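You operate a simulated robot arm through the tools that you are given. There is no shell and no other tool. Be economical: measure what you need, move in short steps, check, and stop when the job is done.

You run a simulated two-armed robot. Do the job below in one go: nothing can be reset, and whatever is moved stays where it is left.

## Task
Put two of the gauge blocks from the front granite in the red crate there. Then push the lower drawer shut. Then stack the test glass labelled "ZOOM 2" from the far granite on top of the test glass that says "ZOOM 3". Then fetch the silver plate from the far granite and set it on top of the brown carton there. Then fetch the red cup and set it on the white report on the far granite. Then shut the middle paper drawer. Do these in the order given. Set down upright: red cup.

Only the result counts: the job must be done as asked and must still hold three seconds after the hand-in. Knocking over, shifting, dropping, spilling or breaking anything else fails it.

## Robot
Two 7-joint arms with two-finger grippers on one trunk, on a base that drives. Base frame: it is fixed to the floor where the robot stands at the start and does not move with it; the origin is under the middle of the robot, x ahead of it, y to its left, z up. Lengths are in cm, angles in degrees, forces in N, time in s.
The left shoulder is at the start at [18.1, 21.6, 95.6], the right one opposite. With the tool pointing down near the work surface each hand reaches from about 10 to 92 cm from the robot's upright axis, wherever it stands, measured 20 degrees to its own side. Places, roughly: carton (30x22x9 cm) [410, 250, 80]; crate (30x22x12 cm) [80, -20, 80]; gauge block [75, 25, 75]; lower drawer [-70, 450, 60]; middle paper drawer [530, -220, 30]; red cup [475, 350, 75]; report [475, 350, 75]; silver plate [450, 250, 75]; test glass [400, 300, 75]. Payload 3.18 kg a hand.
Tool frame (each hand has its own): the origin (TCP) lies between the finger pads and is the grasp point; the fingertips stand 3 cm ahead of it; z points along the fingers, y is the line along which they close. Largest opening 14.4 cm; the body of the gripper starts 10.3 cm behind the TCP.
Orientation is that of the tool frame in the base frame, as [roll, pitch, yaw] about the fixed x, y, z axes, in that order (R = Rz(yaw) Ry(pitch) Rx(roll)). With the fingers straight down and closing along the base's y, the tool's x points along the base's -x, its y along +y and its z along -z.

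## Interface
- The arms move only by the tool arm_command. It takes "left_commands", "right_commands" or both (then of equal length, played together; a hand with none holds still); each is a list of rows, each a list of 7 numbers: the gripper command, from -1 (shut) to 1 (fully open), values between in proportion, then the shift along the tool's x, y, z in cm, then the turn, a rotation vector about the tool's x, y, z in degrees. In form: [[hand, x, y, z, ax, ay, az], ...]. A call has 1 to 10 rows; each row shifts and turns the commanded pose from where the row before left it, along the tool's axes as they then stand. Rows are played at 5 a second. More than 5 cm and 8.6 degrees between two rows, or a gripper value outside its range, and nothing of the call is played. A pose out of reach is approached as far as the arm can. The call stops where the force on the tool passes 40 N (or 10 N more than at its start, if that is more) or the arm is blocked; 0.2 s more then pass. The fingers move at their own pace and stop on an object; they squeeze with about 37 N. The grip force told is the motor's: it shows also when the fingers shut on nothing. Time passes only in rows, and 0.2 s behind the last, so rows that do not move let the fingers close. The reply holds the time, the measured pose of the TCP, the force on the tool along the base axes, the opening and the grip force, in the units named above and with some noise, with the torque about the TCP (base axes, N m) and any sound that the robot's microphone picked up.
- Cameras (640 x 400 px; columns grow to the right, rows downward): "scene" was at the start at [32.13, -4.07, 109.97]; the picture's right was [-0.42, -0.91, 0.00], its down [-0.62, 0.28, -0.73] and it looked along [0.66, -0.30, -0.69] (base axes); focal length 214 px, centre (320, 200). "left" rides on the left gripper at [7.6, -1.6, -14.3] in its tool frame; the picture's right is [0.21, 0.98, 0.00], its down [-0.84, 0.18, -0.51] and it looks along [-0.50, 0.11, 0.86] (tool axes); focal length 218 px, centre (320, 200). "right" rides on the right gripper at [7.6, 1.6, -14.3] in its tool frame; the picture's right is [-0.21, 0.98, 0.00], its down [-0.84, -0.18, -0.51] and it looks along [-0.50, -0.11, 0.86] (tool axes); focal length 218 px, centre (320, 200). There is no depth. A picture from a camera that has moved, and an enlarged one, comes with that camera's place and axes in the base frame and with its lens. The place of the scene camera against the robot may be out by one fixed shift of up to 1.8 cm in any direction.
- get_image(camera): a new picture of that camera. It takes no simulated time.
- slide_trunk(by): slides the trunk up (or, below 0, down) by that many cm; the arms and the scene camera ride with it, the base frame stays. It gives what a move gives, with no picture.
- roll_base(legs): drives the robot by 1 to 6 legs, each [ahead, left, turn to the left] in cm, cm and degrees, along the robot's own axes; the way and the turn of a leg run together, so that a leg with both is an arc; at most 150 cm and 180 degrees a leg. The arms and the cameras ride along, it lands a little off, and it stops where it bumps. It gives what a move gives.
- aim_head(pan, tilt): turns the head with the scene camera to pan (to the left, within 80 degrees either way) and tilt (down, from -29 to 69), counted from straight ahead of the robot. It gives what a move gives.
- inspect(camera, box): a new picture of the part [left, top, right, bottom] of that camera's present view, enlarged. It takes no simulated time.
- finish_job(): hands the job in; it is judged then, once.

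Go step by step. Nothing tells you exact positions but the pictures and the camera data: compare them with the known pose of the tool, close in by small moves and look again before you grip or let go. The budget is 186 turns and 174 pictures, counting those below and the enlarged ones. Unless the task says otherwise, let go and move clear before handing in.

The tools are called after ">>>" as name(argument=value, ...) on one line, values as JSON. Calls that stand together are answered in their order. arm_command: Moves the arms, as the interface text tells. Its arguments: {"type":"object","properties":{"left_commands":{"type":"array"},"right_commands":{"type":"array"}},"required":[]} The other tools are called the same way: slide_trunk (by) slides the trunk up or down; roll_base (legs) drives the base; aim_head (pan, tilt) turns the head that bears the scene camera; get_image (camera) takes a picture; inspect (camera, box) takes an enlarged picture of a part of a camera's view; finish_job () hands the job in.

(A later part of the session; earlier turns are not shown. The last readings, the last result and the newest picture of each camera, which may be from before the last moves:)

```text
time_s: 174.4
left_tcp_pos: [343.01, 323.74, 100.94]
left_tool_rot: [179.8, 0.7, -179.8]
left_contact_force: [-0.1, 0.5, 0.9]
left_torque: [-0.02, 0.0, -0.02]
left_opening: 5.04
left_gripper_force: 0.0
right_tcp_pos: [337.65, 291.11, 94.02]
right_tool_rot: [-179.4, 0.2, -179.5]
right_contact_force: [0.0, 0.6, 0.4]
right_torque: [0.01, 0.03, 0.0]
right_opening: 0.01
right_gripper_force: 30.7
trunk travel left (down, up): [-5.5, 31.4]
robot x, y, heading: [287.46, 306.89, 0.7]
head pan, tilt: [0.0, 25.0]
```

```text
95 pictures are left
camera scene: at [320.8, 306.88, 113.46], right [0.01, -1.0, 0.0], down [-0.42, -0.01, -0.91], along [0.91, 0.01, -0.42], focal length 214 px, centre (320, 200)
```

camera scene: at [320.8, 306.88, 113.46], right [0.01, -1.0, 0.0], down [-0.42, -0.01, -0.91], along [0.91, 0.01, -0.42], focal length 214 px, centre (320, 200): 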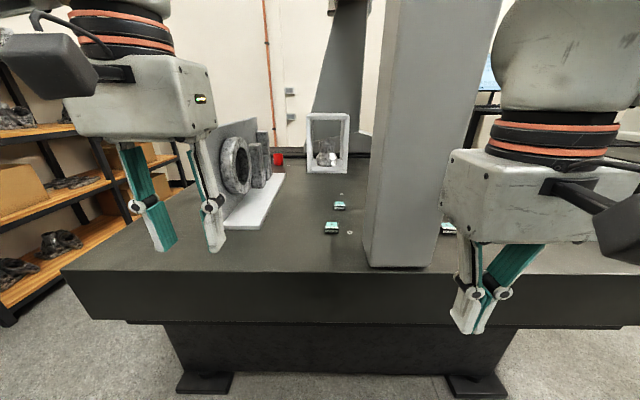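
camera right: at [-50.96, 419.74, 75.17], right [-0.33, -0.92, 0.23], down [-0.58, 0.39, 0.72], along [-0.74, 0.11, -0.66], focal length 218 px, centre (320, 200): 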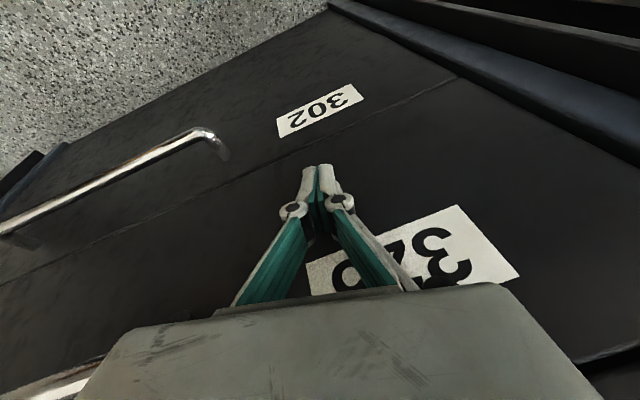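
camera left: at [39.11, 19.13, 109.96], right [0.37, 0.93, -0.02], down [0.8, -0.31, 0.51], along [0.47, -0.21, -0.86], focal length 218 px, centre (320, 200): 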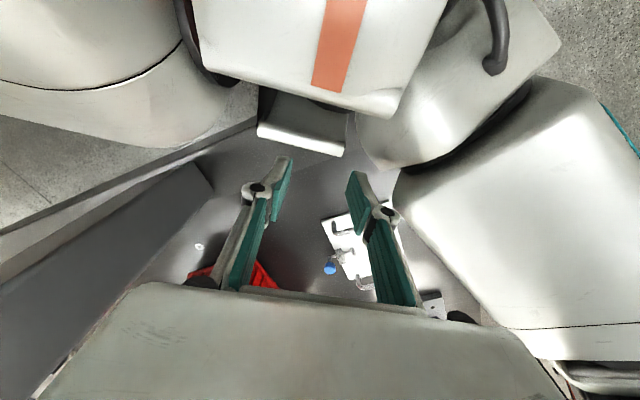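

The glasses with teal labels lie on the bench near [385,304], [402,299] and [385,263]. I'll zoom in to read them.

>>> inspect(camera="scene", box=[300, 180, 380, 240])

>>> inspect(camera="scene", box=[420, 200, 480, 245])

>>> get_image(camera="left")

>>> get_image(camera="right")

```text
6.67 times, centred on (340, 210) of scene
camera zoom: at [320.8, 306.88, 113.46], right [0.01, -1.0, 0.0], down [-0.42, -0.01, -0.91], along [0.91, 0.01, -0.42], focal length 1430 px, centre (187, 133)
```

zoom: 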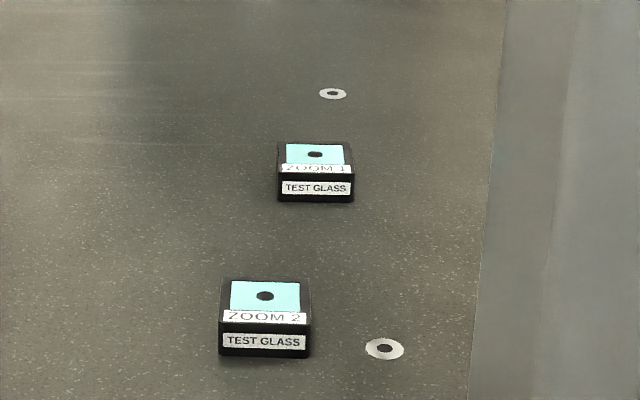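

```text
8.89 times, centred on (450, 222) of scene
camera zoom: at [320.8, 306.88, 113.46], right [0.01, -1.0, 0.0], down [-0.42, -0.01, -0.91], along [0.91, 0.01, -0.42], focal length 1906 px, centre (-836, 0)
```

zoom: 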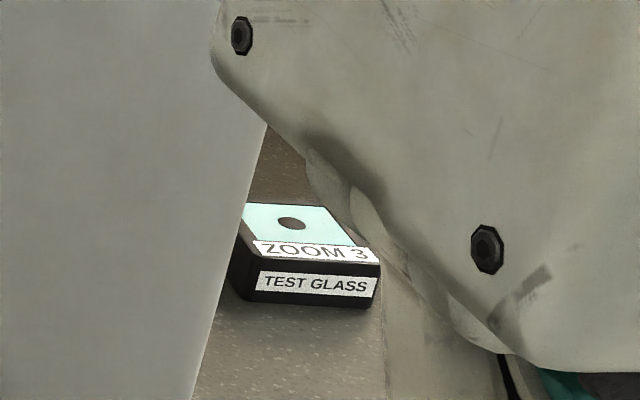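

```text
92 pictures are left
camera left: at [335.23, 321.97, 115.0], right [-0.21, 0.98, 0.0], down [0.84, 0.18, 0.52], along [0.51, 0.11, -0.85], focal length 218 px, centre (320, 200)
```

left: 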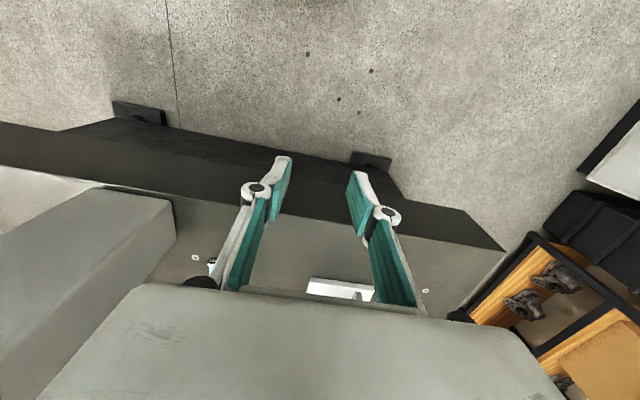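

```text
91 pictures are left
camera right: at [329.83, 292.93, 108.09], right [0.2, 0.98, -0.01], down [0.84, -0.17, 0.51], along [0.5, -0.11, -0.86], focal length 218 px, centre (320, 200)
```

right: 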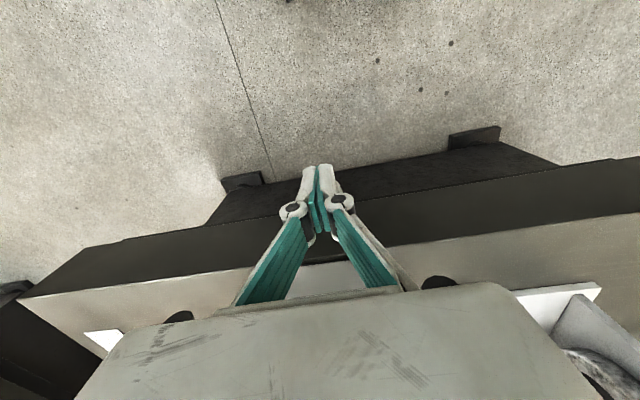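

ZOOM 2 is at about [386,305], left of the gantry post (y≈278–292); ZOOM 3 is beyond the post at about [386,264]. I'll tuck the right hand back, then come in at an angle so the left arm reaches ZOOM 2 clear of the post and the fixture.

>>> arm_command(right_commands=[[-1, 3.6, -2.4, -0.8, 0, 0, 0], [-1, 3.6, -2.4, -0.8, 0, 0, 0], [-1, 3.6, -2.4, -0.8, 0, 0, 0], [-1, 3.6, -2.4, -0.8, 0, 0, 0], [-1, 3.6, -2.4, -0.8, 0, 0, 0]])

>>> roll_base(legs=[[15, 12, 0]])

>>> roll_base(legs=[[0, 0, -22]])

>>> roll_base(legs=[[20, 8, 0]])

>>> aim_head(pan=20, tilt=40)

>>> get_image(camera="scene")

>>> get_image(camera="left")

```text
time_s: 175.6
left_tcp_pos: [342.88, 323.69, 100.88]
left_tool_rot: [179.7, 0.8, -179.8]
left_contact_force: [-0.1, 0.1, 0.2]
left_torque: [0.0, 0.0, -0.01]
left_opening: 5.02
left_gripper_force: 0.0
right_tcp_pos: [319.67, 278.87, 98.12]
right_tool_rot: [-179.4, 0.2, -179.6]
right_contact_force: [0.0, 0.4, -0.3]
right_torque: [0.03, -0.02, -0.02]
right_opening: 0.0
right_gripper_force: 30.9
trunk travel left (down, up): [-5.5, 31.4]
robot x, y, heading: [287.64, 307.19, 0.4]
head pan, tilt: [0.0, 25.0]
```

```text
time_s: 177.3
left_tcp_pos: [357.58, 335.78, 100.85]
left_tool_rot: [179.8, 0.7, -179.9]
left_contact_force: [1.0, -0.2, -0.4]
left_torque: [-0.04, 0.01, 0.04]
left_opening: 5.07
left_gripper_force: 0.0
right_tcp_pos: [334.61, 291.05, 97.99]
right_tool_rot: [-179.3, 0.2, -179.5]
right_contact_force: [1.9, -0.7, -0.5]
right_torque: [-0.01, 0.0, 0.01]
right_opening: 0.0
right_gripper_force: 30.6
trunk travel left (down, up): [-5.5, 31.4]
robot x, y, heading: [302.29, 318.98, 0.7]
head pan, tilt: [0.0, 25.0]
```

```text
time_s: 178.9
left_tcp_pos: [359.83, 313.73, 100.93]
left_tool_rot: [179.7, 0.6, 158.3]
left_contact_force: [-0.4, -0.5, 0.6]
left_torque: [0.05, -0.01, -0.01]
left_opening: 5.05
left_gripper_force: 0.1
right_tcp_pos: [321.67, 281.09, 98.08]
right_tool_rot: [-179.3, 0.2, 158.7]
right_contact_force: [-0.4, -0.7, 0.3]
right_torque: [-0.01, -0.02, 0.01]
right_opening: 0.02
right_gripper_force: 30.9
trunk travel left (down, up): [-5.5, 31.4]
robot x, y, heading: [302.05, 319.09, -21.4]
head pan, tilt: [0.0, 25.0]
```

```text
time_s: 180.5
left_tcp_pos: [381.26, 314.08, 100.91]
left_tool_rot: [179.7, 0.7, 158.4]
left_contact_force: [0.4, -0.5, -0.6]
left_torque: [-0.01, 0.01, -0.04]
left_opening: 5.04
left_gripper_force: 0.1
right_tcp_pos: [343.1, 281.32, 98.22]
right_tool_rot: [-179.3, 0.2, 158.6]
right_contact_force: [0.5, -0.7, -0.5]
right_torque: [0.01, 0.02, 0.03]
right_opening: 0.0
right_gripper_force: 30.7
trunk travel left (down, up): [-5.5, 31.4]
robot x, y, heading: [323.4, 319.69, -20.9]
head pan, tilt: [0.0, 25.0]
```

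```text
time_s: 181.3
left_tcp_pos: [381.31, 314.07, 100.82]
left_tool_rot: [179.7, 0.6, 158.4]
left_contact_force: [0.9, -0.4, -1.2]
left_torque: [0.02, 0.03, 0.0]
left_opening: 5.03
left_gripper_force: 0.0
right_tcp_pos: [342.99, 281.44, 98.03]
right_tool_rot: [-179.4, 0.2, 158.6]
right_contact_force: [-0.6, -0.2, 0.6]
right_torque: [-0.02, 0.0, 0.0]
right_opening: 0.0
right_gripper_force: 30.3
trunk travel left (down, up): [-5.5, 31.4]
robot x, y, heading: [323.17, 319.25, -21.2]
head pan, tilt: [20.0, 40.0]
```

```text
90 pictures are left
camera scene: at [354.53, 309.72, 111.13], right [-0.02, -1.0, 0.0], down [-0.64, 0.01, -0.77], along [0.77, -0.02, -0.64], focal length 214 px, centre (320, 200)
```

scene: 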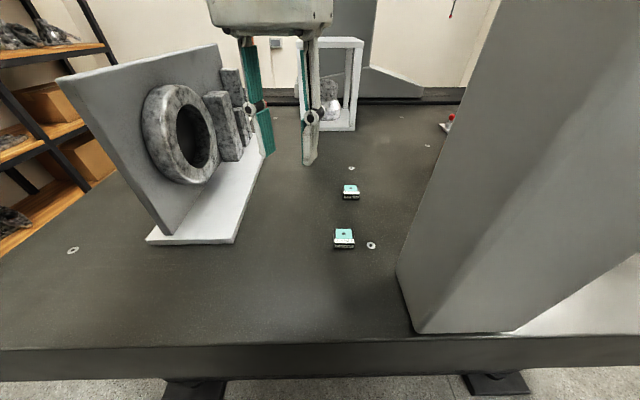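

```text
89 pictures are left
camera left: at [373.41, 315.46, 115.01], right [0.17, 0.99, 0.0], down [0.84, -0.14, 0.52], along [0.51, -0.08, -0.85], focal length 218 px, centre (320, 200)
```

left: 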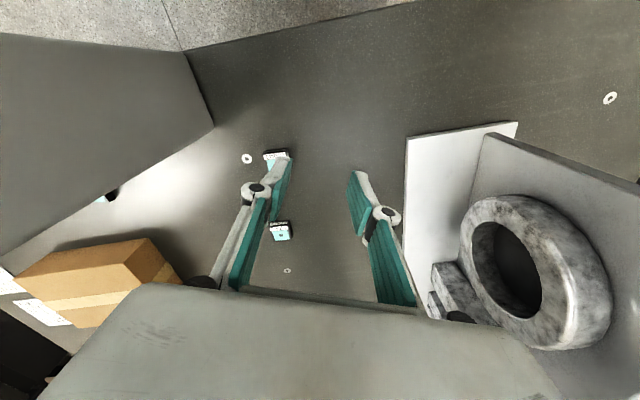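

Good view: ZOOM 2 is at about [386.5,304.6]. I'll bring the left hand above it with the fingers opened to 8 cm and squared to the box.

>>> arm_command(left_commands=[[0.1, -2.08, -1.73, 3.5, 0, 0, 0], [0.1, -2.08, -1.73, 3.5, 0, 0, 0], [0.1, -2.08, -1.73, 3.5, 0, 0, 0], [0.1, -2.08, -1.73, 3.5, 0, 0, 0], [0.1, 0, 0, 0, 0, 0, -7.2], [0.1, 0, 0, 0, 0, 0, -7.2], [0.1, 0, 0, 0, 0, 0, -7.2]])

>>> get_image(camera="left")

>>> get_image(camera="scene")

```text
time_s: 182.9
left_tcp_pos: [386.65, 304.59, 86.92]
left_tool_rot: [-180.0, 0.8, -180.0]
left_contact_force: [0.2, 0.4, -0.5]
left_torque: [-0.01, -0.01, -0.01]
left_opening: 7.9
left_gripper_force: 0.0
right_tcp_pos: [343.0, 281.34, 98.2]
right_tool_rot: [-179.5, 0.1, 158.7]
right_contact_force: [-0.8, -0.2, -0.4]
right_torque: [0.01, -0.01, -0.01]
right_opening: 0.01
right_gripper_force: 31.0
trunk travel left (down, up): [-5.5, 31.4]
robot x, y, heading: [323.62, 319.57, -21.1]
head pan, tilt: [20.0, 40.0]
```

```text
88 pictures are left
camera left: at [378.84, 303.06, 101.06], right [-0.21, 0.98, 0.0], down [0.84, 0.18, 0.52], along [0.51, 0.11, -0.85], focal length 218 px, centre (320, 200)
```

left: 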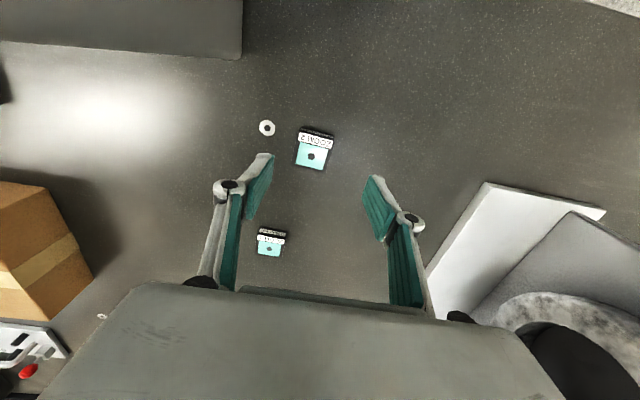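

```text
87 pictures are left
camera scene: at [354.52, 309.73, 111.13], right [-0.02, -1.0, 0.0], down [-0.64, 0.01, -0.77], along [0.77, -0.02, -0.64], focal length 214 px, centre (320, 200)
```

scene: 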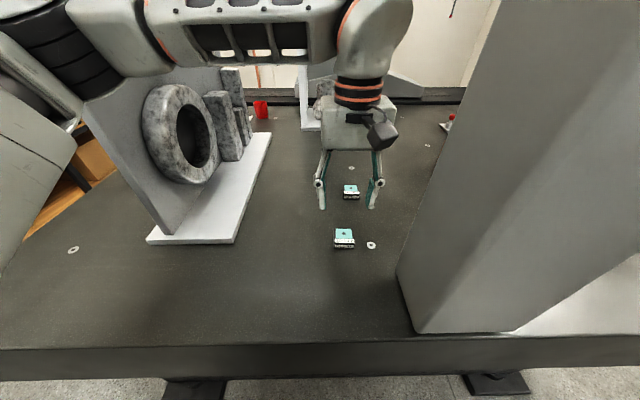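

ZOOM 2 is centred at about [388,304.3]. I'll correct, then descend stepwise while watching that the forearm keeps clear of the upright fixture.

>>> arm_command(left_commands=[[0.1, -1.3, -0.3, 2, 0, 0, 0], [0.1, 0, 0, 3, 0, 0, 0], [0.1, 0, 0, 3, 0, 0, 0], [0.1, 0, 0, 2, 0, 0, 0]])

>>> get_image(camera="scene")

>>> inspect(camera="left", box=[200, 100, 440, 250])

```text
time_s: 183.9
left_tcp_pos: [388.0, 304.39, 76.87]
left_tool_rot: [179.9, 0.7, 179.9]
left_contact_force: [0.2, 1.0, 0.3]
left_torque: [-0.02, -0.03, 0.02]
left_opening: 7.9
left_gripper_force: 0.0
right_tcp_pos: [343.05, 281.37, 98.04]
right_tool_rot: [-179.3, 0.2, 158.8]
right_contact_force: [0.9, -0.5, -0.7]
right_torque: [-0.02, 0.0, -0.01]
right_opening: 0.0
right_gripper_force: 30.4
trunk travel left (down, up): [-5.5, 31.4]
robot x, y, heading: [323.68, 319.39, -21.2]
head pan, tilt: [20.0, 40.0]
```

```text
86 pictures are left
camera scene: at [354.56, 309.72, 111.11], right [-0.02, -1.0, 0.0], down [-0.64, 0.01, -0.77], along [0.77, -0.01, -0.64], focal length 214 px, centre (320, 200)
```

scene: 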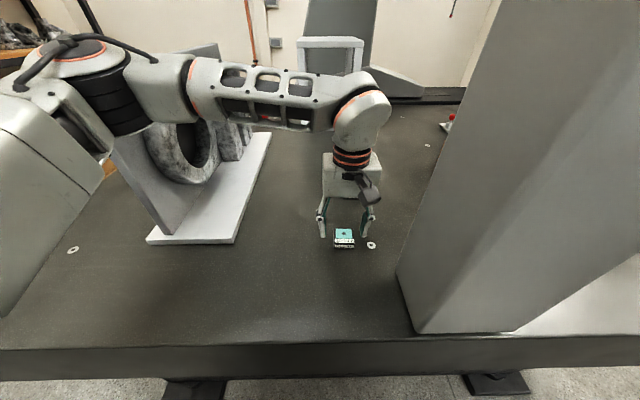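

```text
2.67 times, centred on (320, 175) of left
camera zoom: at [380.32, 302.73, 90.98], right [-0.21, 0.98, 0.0], down [0.84, 0.18, 0.52], along [0.51, 0.11, -0.86], focal length 582 px, centre (320, 267)
```

zoom: 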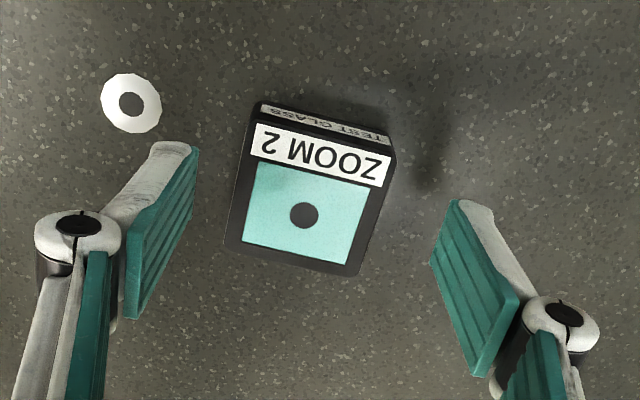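

The hand is centred over ZOOM 2. I'll turn 4° to match it, lower the last bit, grip and lift slightly.

>>> arm_command(left_commands=[[0.1, -0.2, 0, 1.2, 0, 0, 4], [0.1, 0, 0, 0.8, 0, 0, 0], [0.1, 0, 0, 0.3, 0, 0, 0], [-0.3, 0, 0, 0, 0, 0, 0], [-1, 0, 0, 0, 0, 0, 0], [-1, 0, 0, 0, 0, 0, 0]])

>>> inspect(camera="left", box=[200, 100, 440, 250])

```text
time_s: 185.3
left_tcp_pos: [388.24, 304.3, 74.61]
left_tool_rot: [179.9, 0.7, 175.8]
left_contact_force: [-0.2, -0.5, 0.2]
left_torque: [0.03, -0.02, -0.02]
left_opening: 4.93
left_gripper_force: 37.2
right_tcp_pos: [343.15, 281.34, 98.15]
right_tool_rot: [-179.3, 0.2, 158.6]
right_contact_force: [0.1, -0.2, -0.4]
right_torque: [0.01, -0.04, -0.01]
right_opening: 0.02
right_gripper_force: 30.9
trunk travel left (down, up): [-5.5, 31.4]
robot x, y, heading: [323.46, 318.84, -21.1]
head pan, tilt: [20.0, 40.0]
```

```text
2.67 times, centred on (320, 175) of left
camera zoom: at [380.41, 303.28, 88.78], right [-0.14, 0.99, 0.0], down [0.85, 0.12, 0.52], along [0.51, 0.07, -0.85], focal length 582 px, centre (320, 267)
```

zoom: 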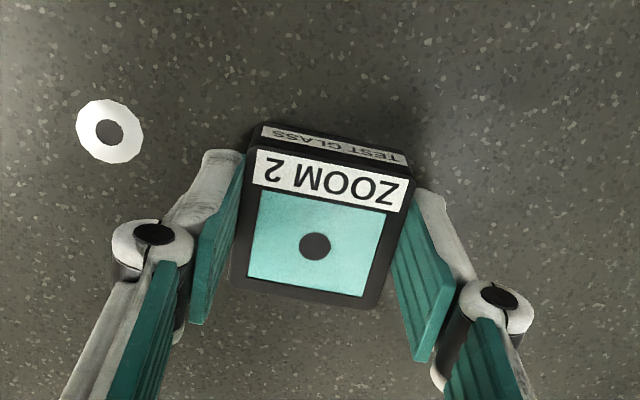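

ZOOM 2 is gripped squarely. I'll lift it and back the base away from the bench.

>>> arm_command(left_commands=[[-1, 0, 0, -3, 0, 0, 0], [-1, 0, 0, -4, 0, 0, 0], [-1, 0, 0, -4, 0, 0, 0], [-1, 1, 0, -4, 0, 0, 0], [-1, 2, 0, -2, 0, 0, 0], [-1, 3, 0, 0, 0, 0, 0]])

>>> roll_base(legs=[[-30, 0, 0]])

>>> get_image(camera="left")

```text
time_s: 186.8
left_tcp_pos: [382.02, 304.7, 91.51]
left_tool_rot: [179.9, 0.8, 176.0]
left_contact_force: [0.3, -0.4, -0.5]
left_torque: [0.05, 0.01, 0.02]
left_opening: 4.9
left_gripper_force: 36.8
right_tcp_pos: [343.09, 281.33, 98.09]
right_tool_rot: [-179.4, 0.3, 158.6]
right_contact_force: [0.2, 0.5, 0.3]
right_torque: [-0.01, -0.02, 0.03]
right_opening: 0.0
right_gripper_force: 30.7
trunk travel left (down, up): [-5.5, 31.4]
robot x, y, heading: [323.49, 319.46, -21.3]
head pan, tilt: [20.0, 40.0]
```

```text
time_s: 188.8
left_tcp_pos: [353.95, 315.44, 91.56]
left_tool_rot: [179.9, 0.7, 175.8]
left_contact_force: [-0.6, 0.3, -0.7]
left_torque: [-0.03, -0.02, 0.01]
left_opening: 4.91
left_gripper_force: 37.1
right_tcp_pos: [315.05, 292.16, 98.09]
right_tool_rot: [-179.5, 0.1, 158.6]
right_contact_force: [0.2, -0.2, 0.4]
right_torque: [-0.01, -0.03, -0.02]
right_opening: 0.02
right_gripper_force: 30.8
trunk travel left (down, up): [-5.5, 31.4]
robot x, y, heading: [295.62, 330.52, -21.3]
head pan, tilt: [20.0, 40.0]
```

```text
83 pictures are left
camera left: at [346.16, 314.4, 105.66], right [-0.14, 0.99, 0.0], down [0.85, 0.12, 0.52], along [0.51, 0.07, -0.85], focal length 218 px, centre (320, 200)
```

left: 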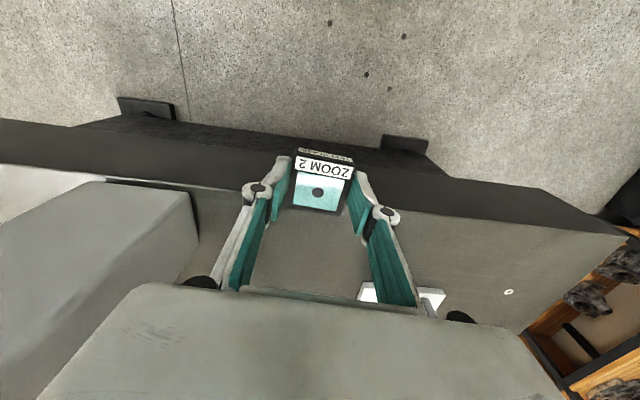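

Holding well. I'll back off more, turn right to face along the bench front, and look at the route to its right-hand side.

>>> roll_base(legs=[[-15, 0, 0]])

>>> roll_base(legs=[[0, 0, -69]])

>>> aim_head(pan=25, tilt=20)

>>> get_image(camera="scene")

```text
time_s: 190.2
left_tcp_pos: [340.11, 320.85, 91.56]
left_tool_rot: [179.9, 0.9, 175.9]
left_contact_force: [0.0, 0.2, -1.1]
left_torque: [-0.02, -0.01, 0.0]
left_opening: 4.9
left_gripper_force: 36.5
right_tcp_pos: [301.02, 297.63, 98.09]
right_tool_rot: [-179.3, 0.2, 158.5]
right_contact_force: [0.0, 0.2, 0.1]
right_torque: [0.0, -0.04, -0.04]
right_opening: 0.0
right_gripper_force: 30.7
trunk travel left (down, up): [-5.5, 31.4]
robot x, y, heading: [281.73, 335.73, -21.2]
head pan, tilt: [20.0, 40.0]
```

```text
time_s: 193.6
left_tcp_pos: [288.77, 275.77, 91.57]
left_tool_rot: [179.9, 0.8, 106.8]
left_contact_force: [0.0, 0.0, -1.0]
left_torque: [0.01, -0.01, -0.02]
left_opening: 4.92
left_gripper_force: 37.1
right_tcp_pos: [252.98, 303.87, 98.02]
right_tool_rot: [-179.3, 0.3, 89.6]
right_contact_force: [-0.3, 0.1, 0.2]
right_torque: [-0.03, 0.01, 0.0]
right_opening: 0.01
right_gripper_force: 31.2
trunk travel left (down, up): [-5.5, 31.4]
robot x, y, heading: [281.63, 335.25, -90.2]
head pan, tilt: [20.0, 40.0]
```

```text
time_s: 194.4
left_tcp_pos: [288.9, 275.8, 91.49]
left_tool_rot: [179.9, 0.9, 106.8]
left_contact_force: [-0.1, -0.9, -1.1]
left_torque: [0.01, 0.02, 0.01]
left_opening: 4.92
left_gripper_force: 37.3
right_tcp_pos: [253.06, 303.81, 98.05]
right_tool_rot: [-179.4, 0.2, 89.6]
right_contact_force: [-0.3, 0.5, 0.1]
right_torque: [-0.02, 0.0, 0.0]
right_opening: 0.0
right_gripper_force: 30.3
trunk travel left (down, up): [-5.5, 31.4]
robot x, y, heading: [281.48, 335.58, -90.4]
head pan, tilt: [25.0, 20.0]
```

```text
82 pictures are left
camera scene: at [285.01, 301.97, 114.25], right [-0.91, -0.42, 0.0], down [-0.14, 0.31, -0.94], along [0.39, -0.85, -0.34], focal length 214 px, centre (320, 200)
```

scene: 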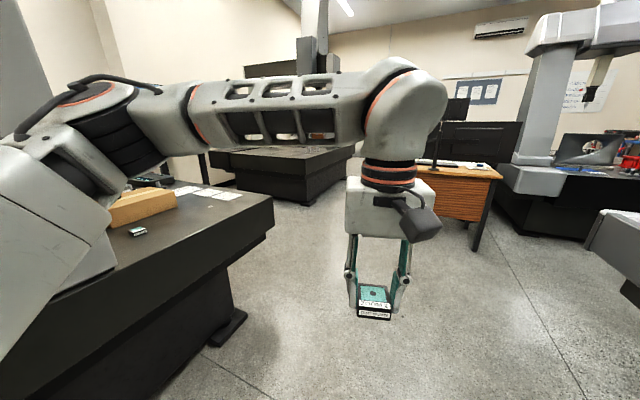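

The floor to the right of the far granite is open. I'll drive along its front, turn in and go along its right side.

>>> roll_base(legs=[[140, 10, 0]])

>>> roll_base(legs=[[33, 0, 0]])

>>> roll_base(legs=[[0, 0, 90]])

>>> roll_base(legs=[[110, 0, 0]])

>>> aim_head(pan=60, tilt=30)

>>> get_image(camera="scene")

```text
time_s: 201.4
left_tcp_pos: [296.49, 135.97, 91.53]
left_tool_rot: [179.9, 0.7, 105.9]
left_contact_force: [-0.2, 0.6, -1.0]
left_torque: [-0.01, -0.01, -0.01]
left_opening: 4.92
left_gripper_force: 37.3
right_tcp_pos: [261.24, 164.67, 98.1]
right_tool_rot: [-179.4, 0.1, 88.8]
right_contact_force: [0.0, 0.8, -0.1]
right_torque: [0.02, 0.02, -0.02]
right_opening: 0.01
right_gripper_force: 30.3
trunk travel left (down, up): [-5.5, 31.4]
robot x, y, heading: [290.04, 196.3, -90.7]
head pan, tilt: [25.0, 20.0]
```

```text
time_s: 203.6
left_tcp_pos: [295.83, 103.28, 91.51]
left_tool_rot: [179.9, 0.8, 105.9]
left_contact_force: [0.1, -0.1, -1.2]
left_torque: [0.04, 0.0, 0.0]
left_opening: 4.92
left_gripper_force: 36.9
right_tcp_pos: [260.56, 131.81, 98.15]
right_tool_rot: [-179.3, 0.2, 88.8]
right_contact_force: [-0.5, 0.5, 0.5]
right_torque: [0.01, -0.01, 0.02]
right_opening: 0.02
right_gripper_force: 30.3
trunk travel left (down, up): [-5.5, 31.4]
robot x, y, heading: [289.75, 162.96, -91.3]
head pan, tilt: [25.0, 20.0]
```

```text
time_s: 207.7
left_tcp_pos: [349.67, 168.53, 91.46]
left_tool_rot: [179.9, 0.9, -164.9]
left_contact_force: [-0.6, 0.4, -1.2]
left_torque: [0.0, -0.01, 0.01]
left_opening: 4.94
left_gripper_force: 37.2
right_tcp_pos: [320.51, 133.69, 98.15]
right_tool_rot: [-179.4, 0.2, 177.9]
right_contact_force: [-0.3, 0.4, -0.2]
right_torque: [0.02, 0.0, 0.03]
right_opening: 0.0
right_gripper_force: 30.9
trunk travel left (down, up): [-5.5, 31.4]
robot x, y, heading: [289.81, 163.31, -1.8]
head pan, tilt: [25.0, 20.0]
```

```text
time_s: 213.3
left_tcp_pos: [459.14, 164.47, 91.48]
left_tool_rot: [179.9, 0.7, -165.1]
left_contact_force: [0.5, 0.5, -0.7]
left_torque: [0.0, -0.01, -0.02]
left_opening: 4.93
left_gripper_force: 37.2
right_tcp_pos: [429.87, 129.71, 98.05]
right_tool_rot: [-179.4, 0.3, 177.6]
right_contact_force: [-0.2, 0.6, 0.3]
right_torque: [-0.01, 0.01, -0.01]
right_opening: 0.0
right_gripper_force: 31.1
trunk travel left (down, up): [-5.5, 31.4]
robot x, y, heading: [398.77, 159.37, -2.2]
head pan, tilt: [25.0, 20.0]
```

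```text
time_s: 214.4
left_tcp_pos: [459.15, 164.51, 91.68]
left_tool_rot: [179.9, 0.8, -165.1]
left_contact_force: [0.7, 0.3, -2.2]
left_torque: [-0.03, 0.02, 0.0]
left_opening: 4.91
left_gripper_force: 37.1
right_tcp_pos: [429.84, 129.87, 98.16]
right_tool_rot: [-179.4, 0.2, 177.6]
right_contact_force: [0.3, -0.3, -0.3]
right_torque: [0.01, 0.01, 0.02]
right_opening: 0.0
right_gripper_force: 30.6
trunk travel left (down, up): [-5.5, 31.4]
robot x, y, heading: [399.07, 159.64, -2.0]
head pan, tilt: [60.0, 30.0]
```

```text
81 pictures are left
camera scene: at [427.98, 165.5, 112.66], right [0.85, -0.53, 0.0], down [-0.27, -0.42, -0.87], along [0.46, 0.73, -0.5], focal length 214 px, centre (320, 200)
```

scene: 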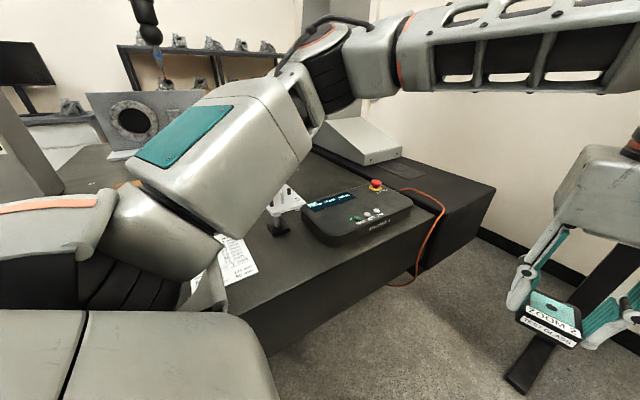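

The bench's right edge is at y≈191, so ZOOM 3 is too far from this side. I'll instead come in diagonally from the front-right corner, so the left forearm passes clear of the post.

>>> roll_base(legs=[[-97, 0, 0]])

>>> roll_base(legs=[[0, 0, 42]])

>>> roll_base(legs=[[30, 20, 0]])

>>> aim_head(pan=5, tilt=40)

>>> get_image(camera="scene")

>>> get_image(camera="left")

```text
time_s: 219.4
left_tcp_pos: [362.25, 168.11, 91.49]
left_tool_rot: [179.9, 0.9, -164.9]
left_contact_force: [-0.1, -0.5, -0.6]
left_torque: [0.04, 0.04, 0.02]
left_opening: 4.91
left_gripper_force: 36.8
right_tcp_pos: [332.99, 133.32, 98.03]
right_tool_rot: [-179.5, 0.2, 177.8]
right_contact_force: [0.2, 0.0, 0.1]
right_torque: [-0.01, -0.02, 0.03]
right_opening: 0.0
right_gripper_force: 30.3
trunk travel left (down, up): [-5.5, 31.4]
robot x, y, heading: [301.97, 162.79, -1.8]
head pan, tilt: [60.0, 30.0]
```

```text
time_s: 221.8
left_tcp_pos: [343.17, 207.13, 91.53]
left_tool_rot: [179.8, 0.9, -122.9]
left_contact_force: [-0.2, 0.8, -1.2]
left_torque: [-0.02, -0.01, -0.01]
left_opening: 4.93
left_gripper_force: 37.5
right_tcp_pos: [344.87, 161.69, 98.16]
right_tool_rot: [-179.3, 0.2, -140.1]
right_contact_force: [-0.6, 0.0, 0.5]
right_torque: [0.0, 0.0, 0.02]
right_opening: 0.0
right_gripper_force: 31.0
trunk travel left (down, up): [-5.5, 31.4]
robot x, y, heading: [302.25, 162.57, 40.0]
head pan, tilt: [60.0, 30.0]
```

```text
time_s: 224.1
left_tcp_pos: [353.2, 241.53, 91.57]
left_tool_rot: [179.9, 0.8, -122.8]
left_contact_force: [-0.1, 0.0, -2.0]
left_torque: [0.0, 0.04, 0.0]
left_opening: 4.92
left_gripper_force: 36.4
right_tcp_pos: [355.0, 196.1, 98.16]
right_tool_rot: [-179.4, 0.3, -140.0]
right_contact_force: [-0.4, -0.1, -0.6]
right_torque: [0.0, 0.02, 0.01]
right_opening: 0.02
right_gripper_force: 30.8
trunk travel left (down, up): [-5.5, 31.4]
robot x, y, heading: [312.03, 197.22, 40.1]
head pan, tilt: [60.0, 30.0]
```

```text
time_s: 225.4
left_tcp_pos: [353.19, 241.32, 91.47]
left_tool_rot: [179.9, 0.9, -122.8]
left_contact_force: [0.3, -0.6, -1.6]
left_torque: [-0.01, 0.01, 0.02]
left_opening: 4.9
left_gripper_force: 37.0
right_tcp_pos: [355.06, 196.2, 98.12]
right_tool_rot: [-179.4, 0.2, -140.0]
right_contact_force: [-0.6, 0.5, -1.0]
right_torque: [0.01, -0.01, 0.0]
right_opening: 0.0
right_gripper_force: 30.2
trunk travel left (down, up): [-5.5, 31.4]
robot x, y, heading: [312.19, 196.83, 40.0]
head pan, tilt: [5.0, 40.0]
```

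```text
80 pictures are left
camera scene: at [336.54, 218.52, 111.12], right [0.71, -0.7, 0.0], down [-0.45, -0.46, -0.77], along [0.54, 0.54, -0.64], focal length 214 px, centre (320, 200)
```

scene: 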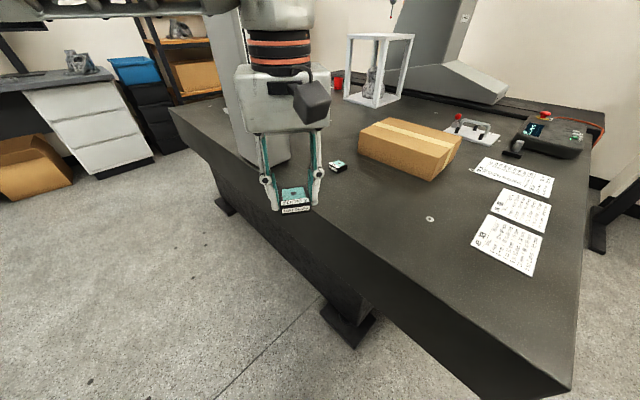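

```text
79 pictures are left
camera left: at [350.42, 234.02, 105.65], right [-0.93, 0.35, 0.0], down [0.3, 0.8, 0.52], along [0.19, 0.49, -0.85], focal length 218 px, centre (320, 200)
```

left: 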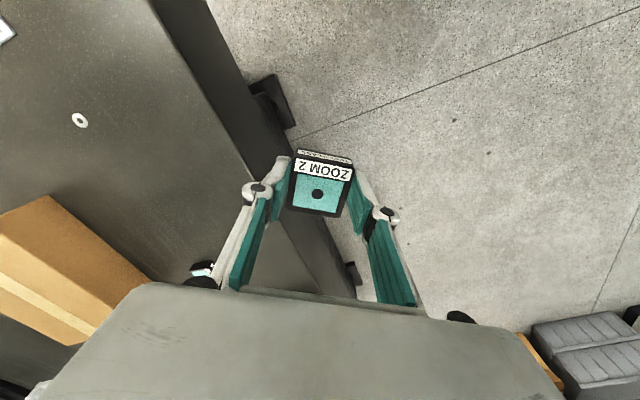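

I now see ZOOM 3 near [388,262], the carton, a plate with red knobs and three paper sheets. I'll zoom in on these.

>>> inspect(camera="scene", box=[310, 140, 370, 180])

>>> inspect(camera="scene", box=[320, 60, 600, 235])

```text
10.00 times, centred on (340, 160) of scene
camera zoom: at [336.54, 218.52, 111.12], right [0.71, -0.7, 0.0], down [-0.45, -0.46, -0.77], along [0.54, 0.54, -0.64], focal length 2145 px, centre (120, 600)
```

zoom: 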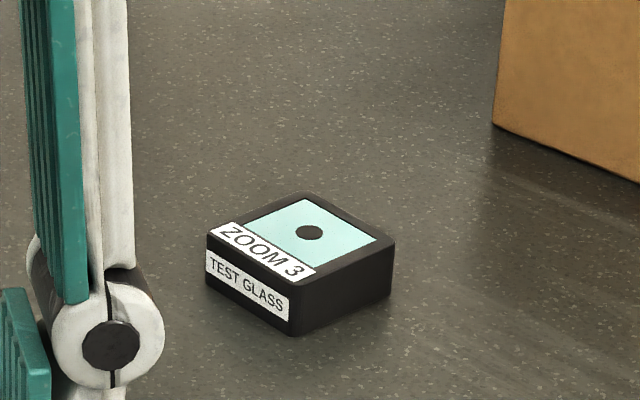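

```text
2.29 times, centred on (460, 148) of scene
camera zoom: at [336.54, 218.52, 111.12], right [0.71, -0.7, 0.0], down [-0.45, -0.46, -0.77], along [0.54, 0.54, -0.64], focal length 490 px, centre (0, 320)
```

zoom: 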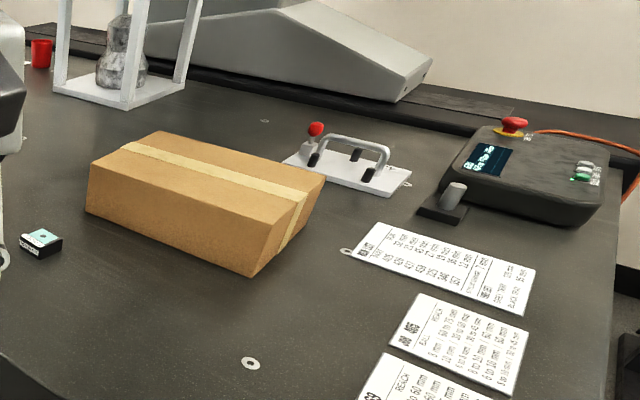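

ZOOM 3 is aligned with the bench axes at about [387.5,262.5]. I'll drive 22 cm ahead along this diagonal, and turn the hand so its box lines up.

>>> roll_base(legs=[[22, 0, 0]])

>>> arm_command(left_commands=[[-1, 0, 0, 0, 0, 0, -8.2], [-1, 0, 0, 0, 0, 0, -8.2], [-1, 0, 0, 0, 0, 0, -8.2], [-1, 0, 0, 0, 0, 0, -8.2]])

>>> get_image(camera="left")

>>> get_image(camera="scene")

```text
time_s: 227.1
left_tcp_pos: [369.73, 255.63, 91.52]
left_tool_rot: [179.9, 0.8, -122.7]
left_contact_force: [0.4, 0.6, -1.9]
left_torque: [-0.02, 0.03, -0.01]
left_opening: 4.9
left_gripper_force: 36.7
right_tcp_pos: [371.66, 210.26, 98.1]
right_tool_rot: [-179.4, 0.3, -139.8]
right_contact_force: [0.3, 0.2, -0.7]
right_torque: [-0.02, -0.01, -0.02]
right_opening: 0.0
right_gripper_force: 30.8
trunk travel left (down, up): [-5.5, 31.4]
robot x, y, heading: [329.0, 211.01, 40.0]
head pan, tilt: [5.0, 40.0]
```

```text
time_s: 228.1
left_tcp_pos: [369.75, 255.67, 91.53]
left_tool_rot: [-179.7, 0.7, -89.8]
left_contact_force: [-0.1, -0.1, -1.1]
left_torque: [0.0, 0.0, -0.02]
left_opening: 4.9
left_gripper_force: 37.2
right_tcp_pos: [371.65, 210.29, 98.07]
right_tool_rot: [-179.3, 0.2, -140.0]
right_contact_force: [-0.2, 0.2, 0.1]
right_torque: [0.03, 0.03, 0.01]
right_opening: 0.0
right_gripper_force: 30.7
trunk travel left (down, up): [-5.5, 31.4]
robot x, y, heading: [328.96, 211.16, 40.1]
head pan, tilt: [5.0, 40.0]
```

```text
76 pictures are left
camera left: at [371.39, 247.84, 105.68], right [-0.98, -0.21, -0.01], down [-0.19, 0.84, 0.52], along [-0.1, 0.51, -0.86], focal length 218 px, centre (320, 200)
```

left: 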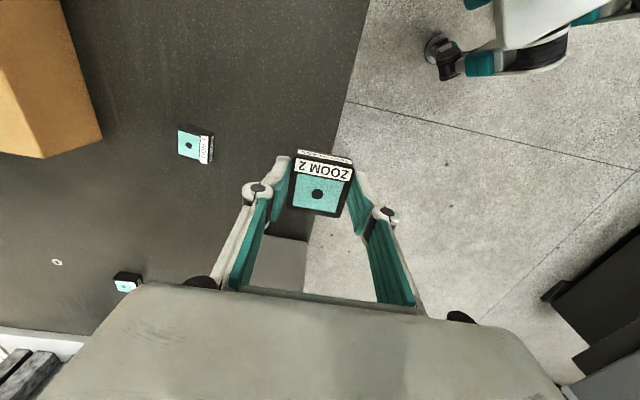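

```text
75 pictures are left
camera scene: at [353.14, 232.63, 111.12], right [0.71, -0.7, 0.0], down [-0.45, -0.46, -0.77], along [0.54, 0.54, -0.64], focal length 214 px, centre (320, 200)
```

scene: 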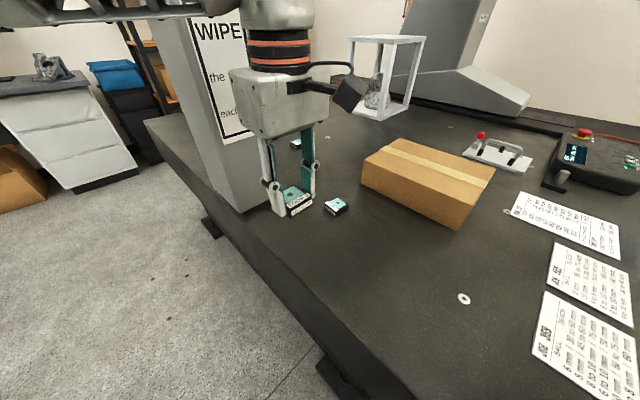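

ZOOM 3 refines to about [389.4,262]. I'll move the held glass above it and check.

>>> arm_command(left_commands=[[-1, -1.24, -3.93, 0, 0, 0, 0], [-1, -1.24, -3.93, 0, 0, 0, 0], [-1, -1.24, -3.93, 0, 0, 0, 0], [-1, -1.24, -3.93, 0, 0, 0, 0], [-1, -1.24, -3.93, 0, 0, 0, 0], [-1, 0, 0, 3, 0, 0, 0]])

>>> get_image(camera="left")

>>> get_image(camera="scene")

```text
time_s: 229.4
left_tcp_pos: [388.52, 262.04, 90.02]
left_tool_rot: [-178.2, -0.5, -89.5]
left_contact_force: [-0.2, -0.6, -2.0]
left_torque: [-0.02, 0.08, -0.03]
left_opening: 4.9
left_gripper_force: 36.5
left hand out of reach, approached as far as the arm can: row 5
right_tcp_pos: [371.6, 210.27, 98.05]
right_tool_rot: [-179.5, 0.1, -139.9]
right_contact_force: [0.2, 1.1, -0.1]
right_torque: [-0.01, 0.05, 0.03]
right_opening: 0.0
right_gripper_force: 30.3
trunk travel left (down, up): [-5.5, 31.4]
robot x, y, heading: [329.03, 211.2, 40.2]
head pan, tilt: [5.0, 40.0]
```

```text
74 pictures are left
camera left: at [389.83, 254.57, 104.33], right [-0.98, -0.22, -0.03], down [-0.2, 0.84, 0.49], along [-0.08, 0.49, -0.87], focal length 218 px, centre (320, 200)
```

left: 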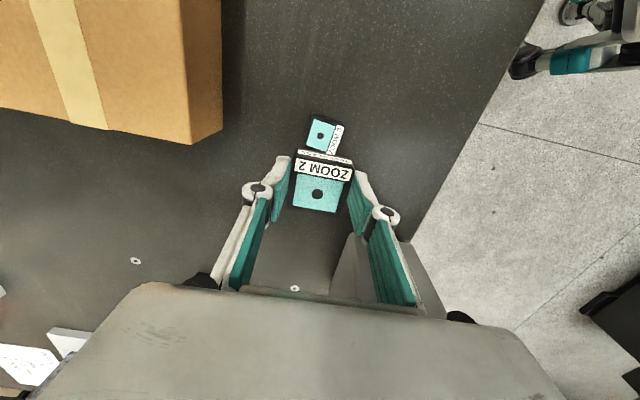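

```text
73 pictures are left
camera scene: at [353.34, 232.6, 111.04], right [0.71, -0.7, 0.0], down [-0.45, -0.46, -0.77], along [0.54, 0.54, -0.64], focal length 214 px, centre (320, 200)
```

scene: 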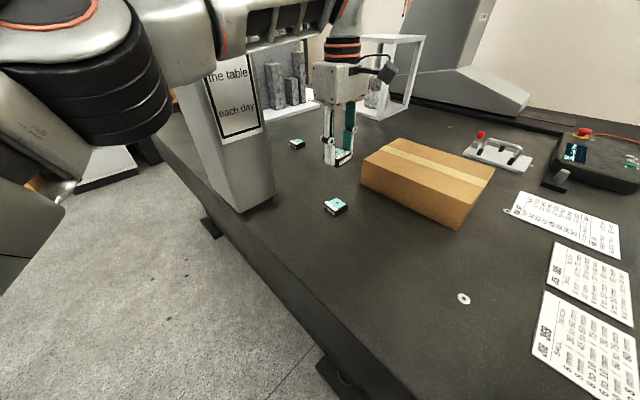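

ZOOM 3 sits right under the held glass (both near [388.6,261.9]). I'll level and lower to just above contact.

>>> arm_command(left_commands=[[-1, 0, 0, 3, -1.8, -0.5, 0], [-1, 0, 0, 3, 0, 0, 0], [-1, 0, 0, 3, 0, 0, 0], [-1, 0, 0, 2, 0, 0, 0], [-1, 0, 0, 0, 0, 0, 0]])

>>> inspect(camera="left", box=[240, 100, 400, 225])

>>> inspect(camera="scene", box=[300, 170, 380, 230])

```text
time_s: 230.7
left_tcp_pos: [388.13, 261.69, 77.53]
left_tool_rot: [178.2, 1.2, -89.9]
left_contact_force: [0.4, -0.2, -0.9]
left_torque: [-0.03, -0.01, 0.0]
left_opening: 4.92
left_gripper_force: 37.0
right_tcp_pos: [371.56, 210.34, 98.31]
right_tool_rot: [-179.4, 0.1, -139.9]
right_contact_force: [-0.3, 0.7, -0.6]
right_torque: [0.01, -0.01, 0.0]
right_opening: 0.01
right_gripper_force: 31.4
trunk travel left (down, up): [-5.5, 31.4]
robot x, y, heading: [329.24, 211.25, 40.4]
head pan, tilt: [5.0, 40.0]
```

```text
3.20 times, centred on (320, 162) of left
camera zoom: at [390.22, 253.78, 91.56], right [-0.98, -0.21, 0.02], down [-0.16, 0.83, 0.53], along [-0.13, 0.52, -0.85], focal length 698 px, centre (320, 320)
```

zoom: 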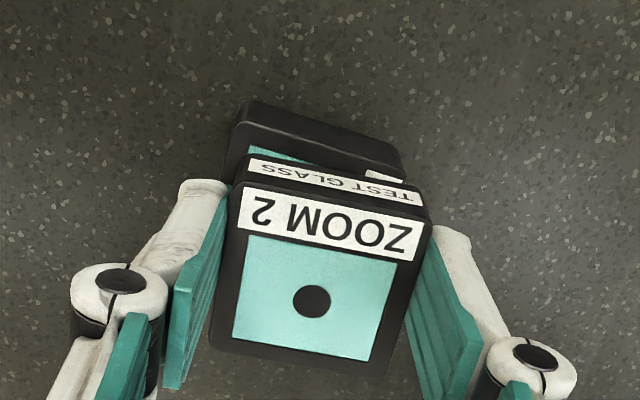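

```text
6.67 times, centred on (340, 200) of scene
camera zoom: at [353.12, 232.61, 111.14], right [0.71, -0.7, 0.0], down [-0.45, -0.46, -0.77], along [0.54, 0.54, -0.64], focal length 1430 px, centre (187, 200)
```

zoom: 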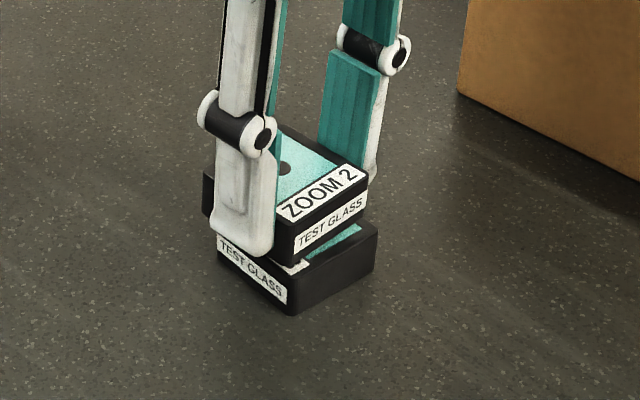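

The held glass is about 0.3 cm toward -x and 0.6 cm toward +y of ZOOM 3. I'll correct that and the small tilt.

>>> arm_command(left_commands=[[-1, 0.6, -0.35, 0, 1.8, 1.2, 0], [-1, 0, 0, 0, 0, 0, 0]])

>>> inspect(camera="left", box=[240, 100, 400, 225])

>>> inspect(camera="scene", box=[300, 170, 380, 230])

```text
time_s: 231.2
left_tcp_pos: [388.42, 261.08, 77.69]
left_tool_rot: [-179.6, 0.0, -89.9]
left_contact_force: [-0.2, 0.5, -1.2]
left_torque: [0.01, -0.01, -0.02]
left_opening: 4.9
left_gripper_force: 36.6
right_tcp_pos: [371.66, 210.3, 98.08]
right_tool_rot: [-179.4, 0.1, -140.1]
right_contact_force: [0.6, 0.3, -1.0]
right_torque: [0.01, -0.06, 0.05]
right_opening: 0.02
right_gripper_force: 30.4
trunk travel left (down, up): [-5.5, 31.4]
robot x, y, heading: [329.08, 210.97, 40.5]
head pan, tilt: [5.0, 40.0]
```

```text
3.20 times, centred on (320, 162) of left
camera zoom: at [390.17, 253.53, 91.93], right [-0.98, -0.21, -0.01], down [-0.18, 0.84, 0.51], along [-0.1, 0.5, -0.86], focal length 698 px, centre (320, 320)
```

zoom: 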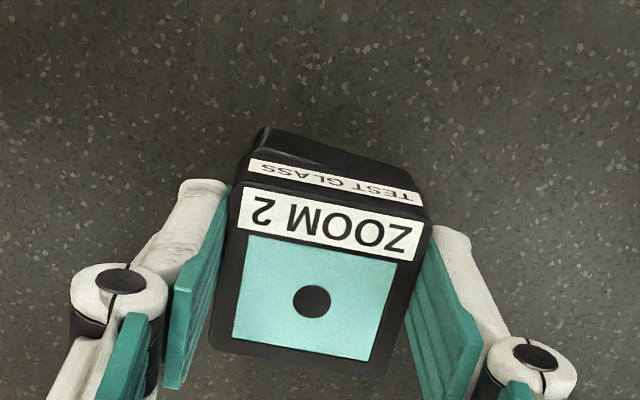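

```text
6.67 times, centred on (340, 200) of scene
camera zoom: at [353.15, 232.62, 111.12], right [0.71, -0.7, 0.0], down [-0.45, -0.46, -0.77], along [0.54, 0.54, -0.64], focal length 1430 px, centre (187, 200)
```

zoom: 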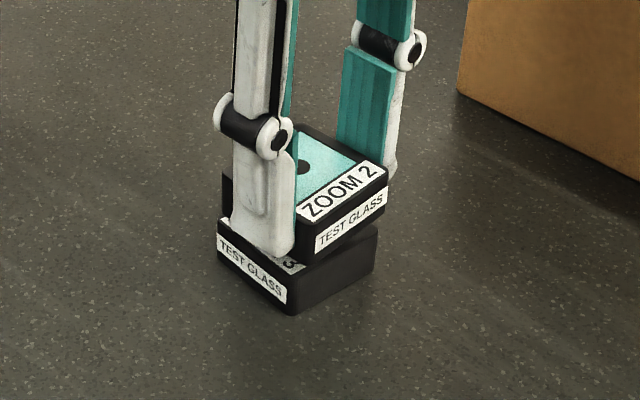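

Alignment is now within about 2–3 mm. I'll nudge back slightly and lower in small steps until contact.

>>> arm_command(left_commands=[[-1, -0.2, 0.1, 0.2, 0, 0, 0], [-1, 0, 0, 0.2, 0, 0, 0], [-1, 0, 0, 0.2, 0, 0, 0]])

>>> inspect(camera="scene", box=[300, 170, 380, 230])

```text
time_s: 232.1
left_tcp_pos: [388.33, 261.33, 77.11]
left_tool_rot: [-179.8, -0.1, -89.8]
left_contact_force: [-0.7, 0.0, -0.2]
left_torque: [0.0, 0.0, 0.0]
left_opening: 4.88
left_gripper_force: 37.2
right_tcp_pos: [371.63, 210.34, 98.05]
right_tool_rot: [-179.4, 0.2, -140.0]
right_contact_force: [0.1, 0.2, 0.0]
right_torque: [0.03, -0.02, -0.02]
right_opening: 0.01
right_gripper_force: 31.0
trunk travel left (down, up): [-5.5, 31.4]
robot x, y, heading: [328.61, 211.34, 40.5]
head pan, tilt: [5.0, 40.0]
```

```text
6.67 times, centred on (340, 200) of scene
camera zoom: at [353.15, 232.63, 111.12], right [0.71, -0.7, 0.0], down [-0.45, -0.46, -0.77], along [0.54, 0.54, -0.64], focal length 1430 px, centre (187, 200)
```

zoom: 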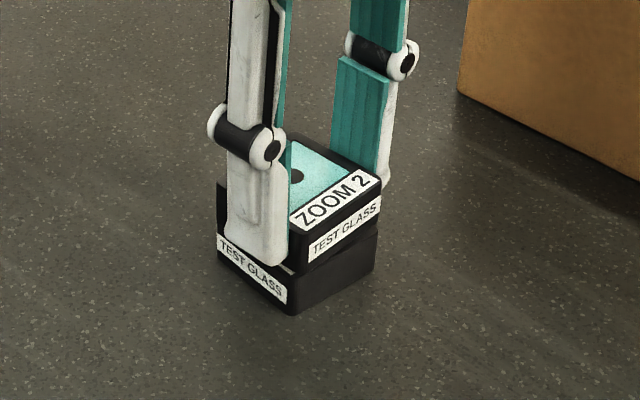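

Very well aligned. I'll lower in 2 mm steps to feel contact.

>>> arm_command(left_commands=[[-1, 0, 0, 0.2, 0, 0, 0], [-1, 0, 0, 0.15, 0, 0, 0]])

```text
time_s: 232.7
left_tcp_pos: [388.52, 261.31, 76.98]
left_tool_rot: [-179.6, 0.1, -89.9]
left_contact_force: [0.8, 0.4, 4.2]
left_torque: [0.15, 0.08, -0.02]
left_opening: 4.9
left_gripper_force: 37.2
right_tcp_pos: [371.6, 210.31, 98.09]
right_tool_rot: [-179.4, 0.3, -139.9]
right_contact_force: [-0.4, -0.1, 0.1]
right_torque: [0.02, -0.01, 0.01]
right_opening: 0.02
right_gripper_force: 30.3
trunk travel left (down, up): [-5.5, 31.4]
robot x, y, heading: [328.78, 211.17, 40.4]
head pan, tilt: [5.0, 40.0]
```

Contact is felt (about 4 N upward). I'll open the fingers evenly and rise straight up.

>>> arm_command(left_commands=[[-1, 0, 0, 0, 0, 0, 0], [-0.1, 0, 0, 0, 0, 0, 0], [-0.1, 0, 0, 0, 0, 0, 0], [-0.1, 0, 0, -3, 0, 0, 0], [-0.1, 0, 0, -4, 0, 0, 0], [-0.1, 0, 0, -4, 0, 0, 0], [-0.1, 0, 0, -3, 0, 0, 0]])

>>> inspect(camera="scene", box=[300, 160, 380, 220])

>>> get_image(camera="left")

```text
time_s: 234.4
left_tcp_pos: [386.86, 266.26, 91.02]
left_tool_rot: [-178.9, -2.1, -85.3]
left_contact_force: [0.9, -0.9, -0.1]
left_torque: [0.01, -0.02, 0.01]
left_opening: 6.46
left_gripper_force: 0.0
right_tcp_pos: [371.6, 210.23, 98.05]
right_tool_rot: [-179.4, 0.1, -140.0]
right_contact_force: [-0.7, 0.5, 0.2]
right_torque: [0.0, 0.01, -0.02]
right_opening: 0.0
right_gripper_force: 30.7
trunk travel left (down, up): [-5.5, 31.4]
robot x, y, heading: [328.57, 211.49, 40.2]
head pan, tilt: [5.0, 40.0]
stopped in row 7 (left hand): the arm was blocked; the commanded pose is now the measured one
```

```text
6.67 times, centred on (340, 190) of scene
camera zoom: at [353.13, 232.68, 111.1], right [0.71, -0.7, 0.0], down [-0.45, -0.46, -0.77], along [0.54, 0.54, -0.64], focal length 1430 px, centre (187, 267)
```

zoom: 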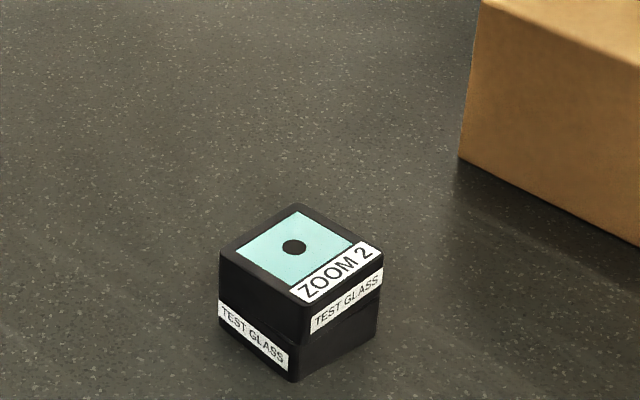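

```text
66 pictures are left
camera left: at [388.89, 259.37, 105.54], right [-0.96, -0.29, -0.01], down [-0.26, 0.84, 0.47], along [-0.13, 0.45, -0.88], focal length 218 px, centre (320, 200)
```

left: 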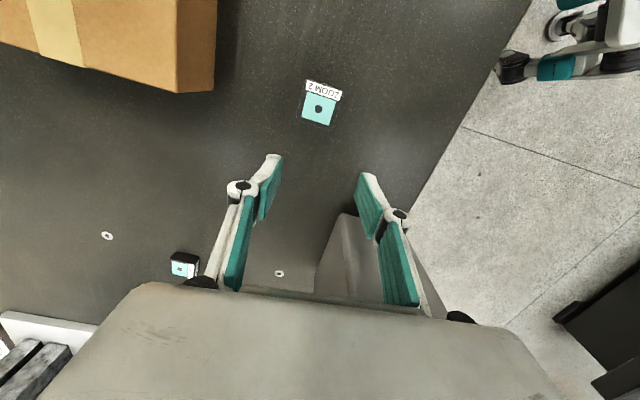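

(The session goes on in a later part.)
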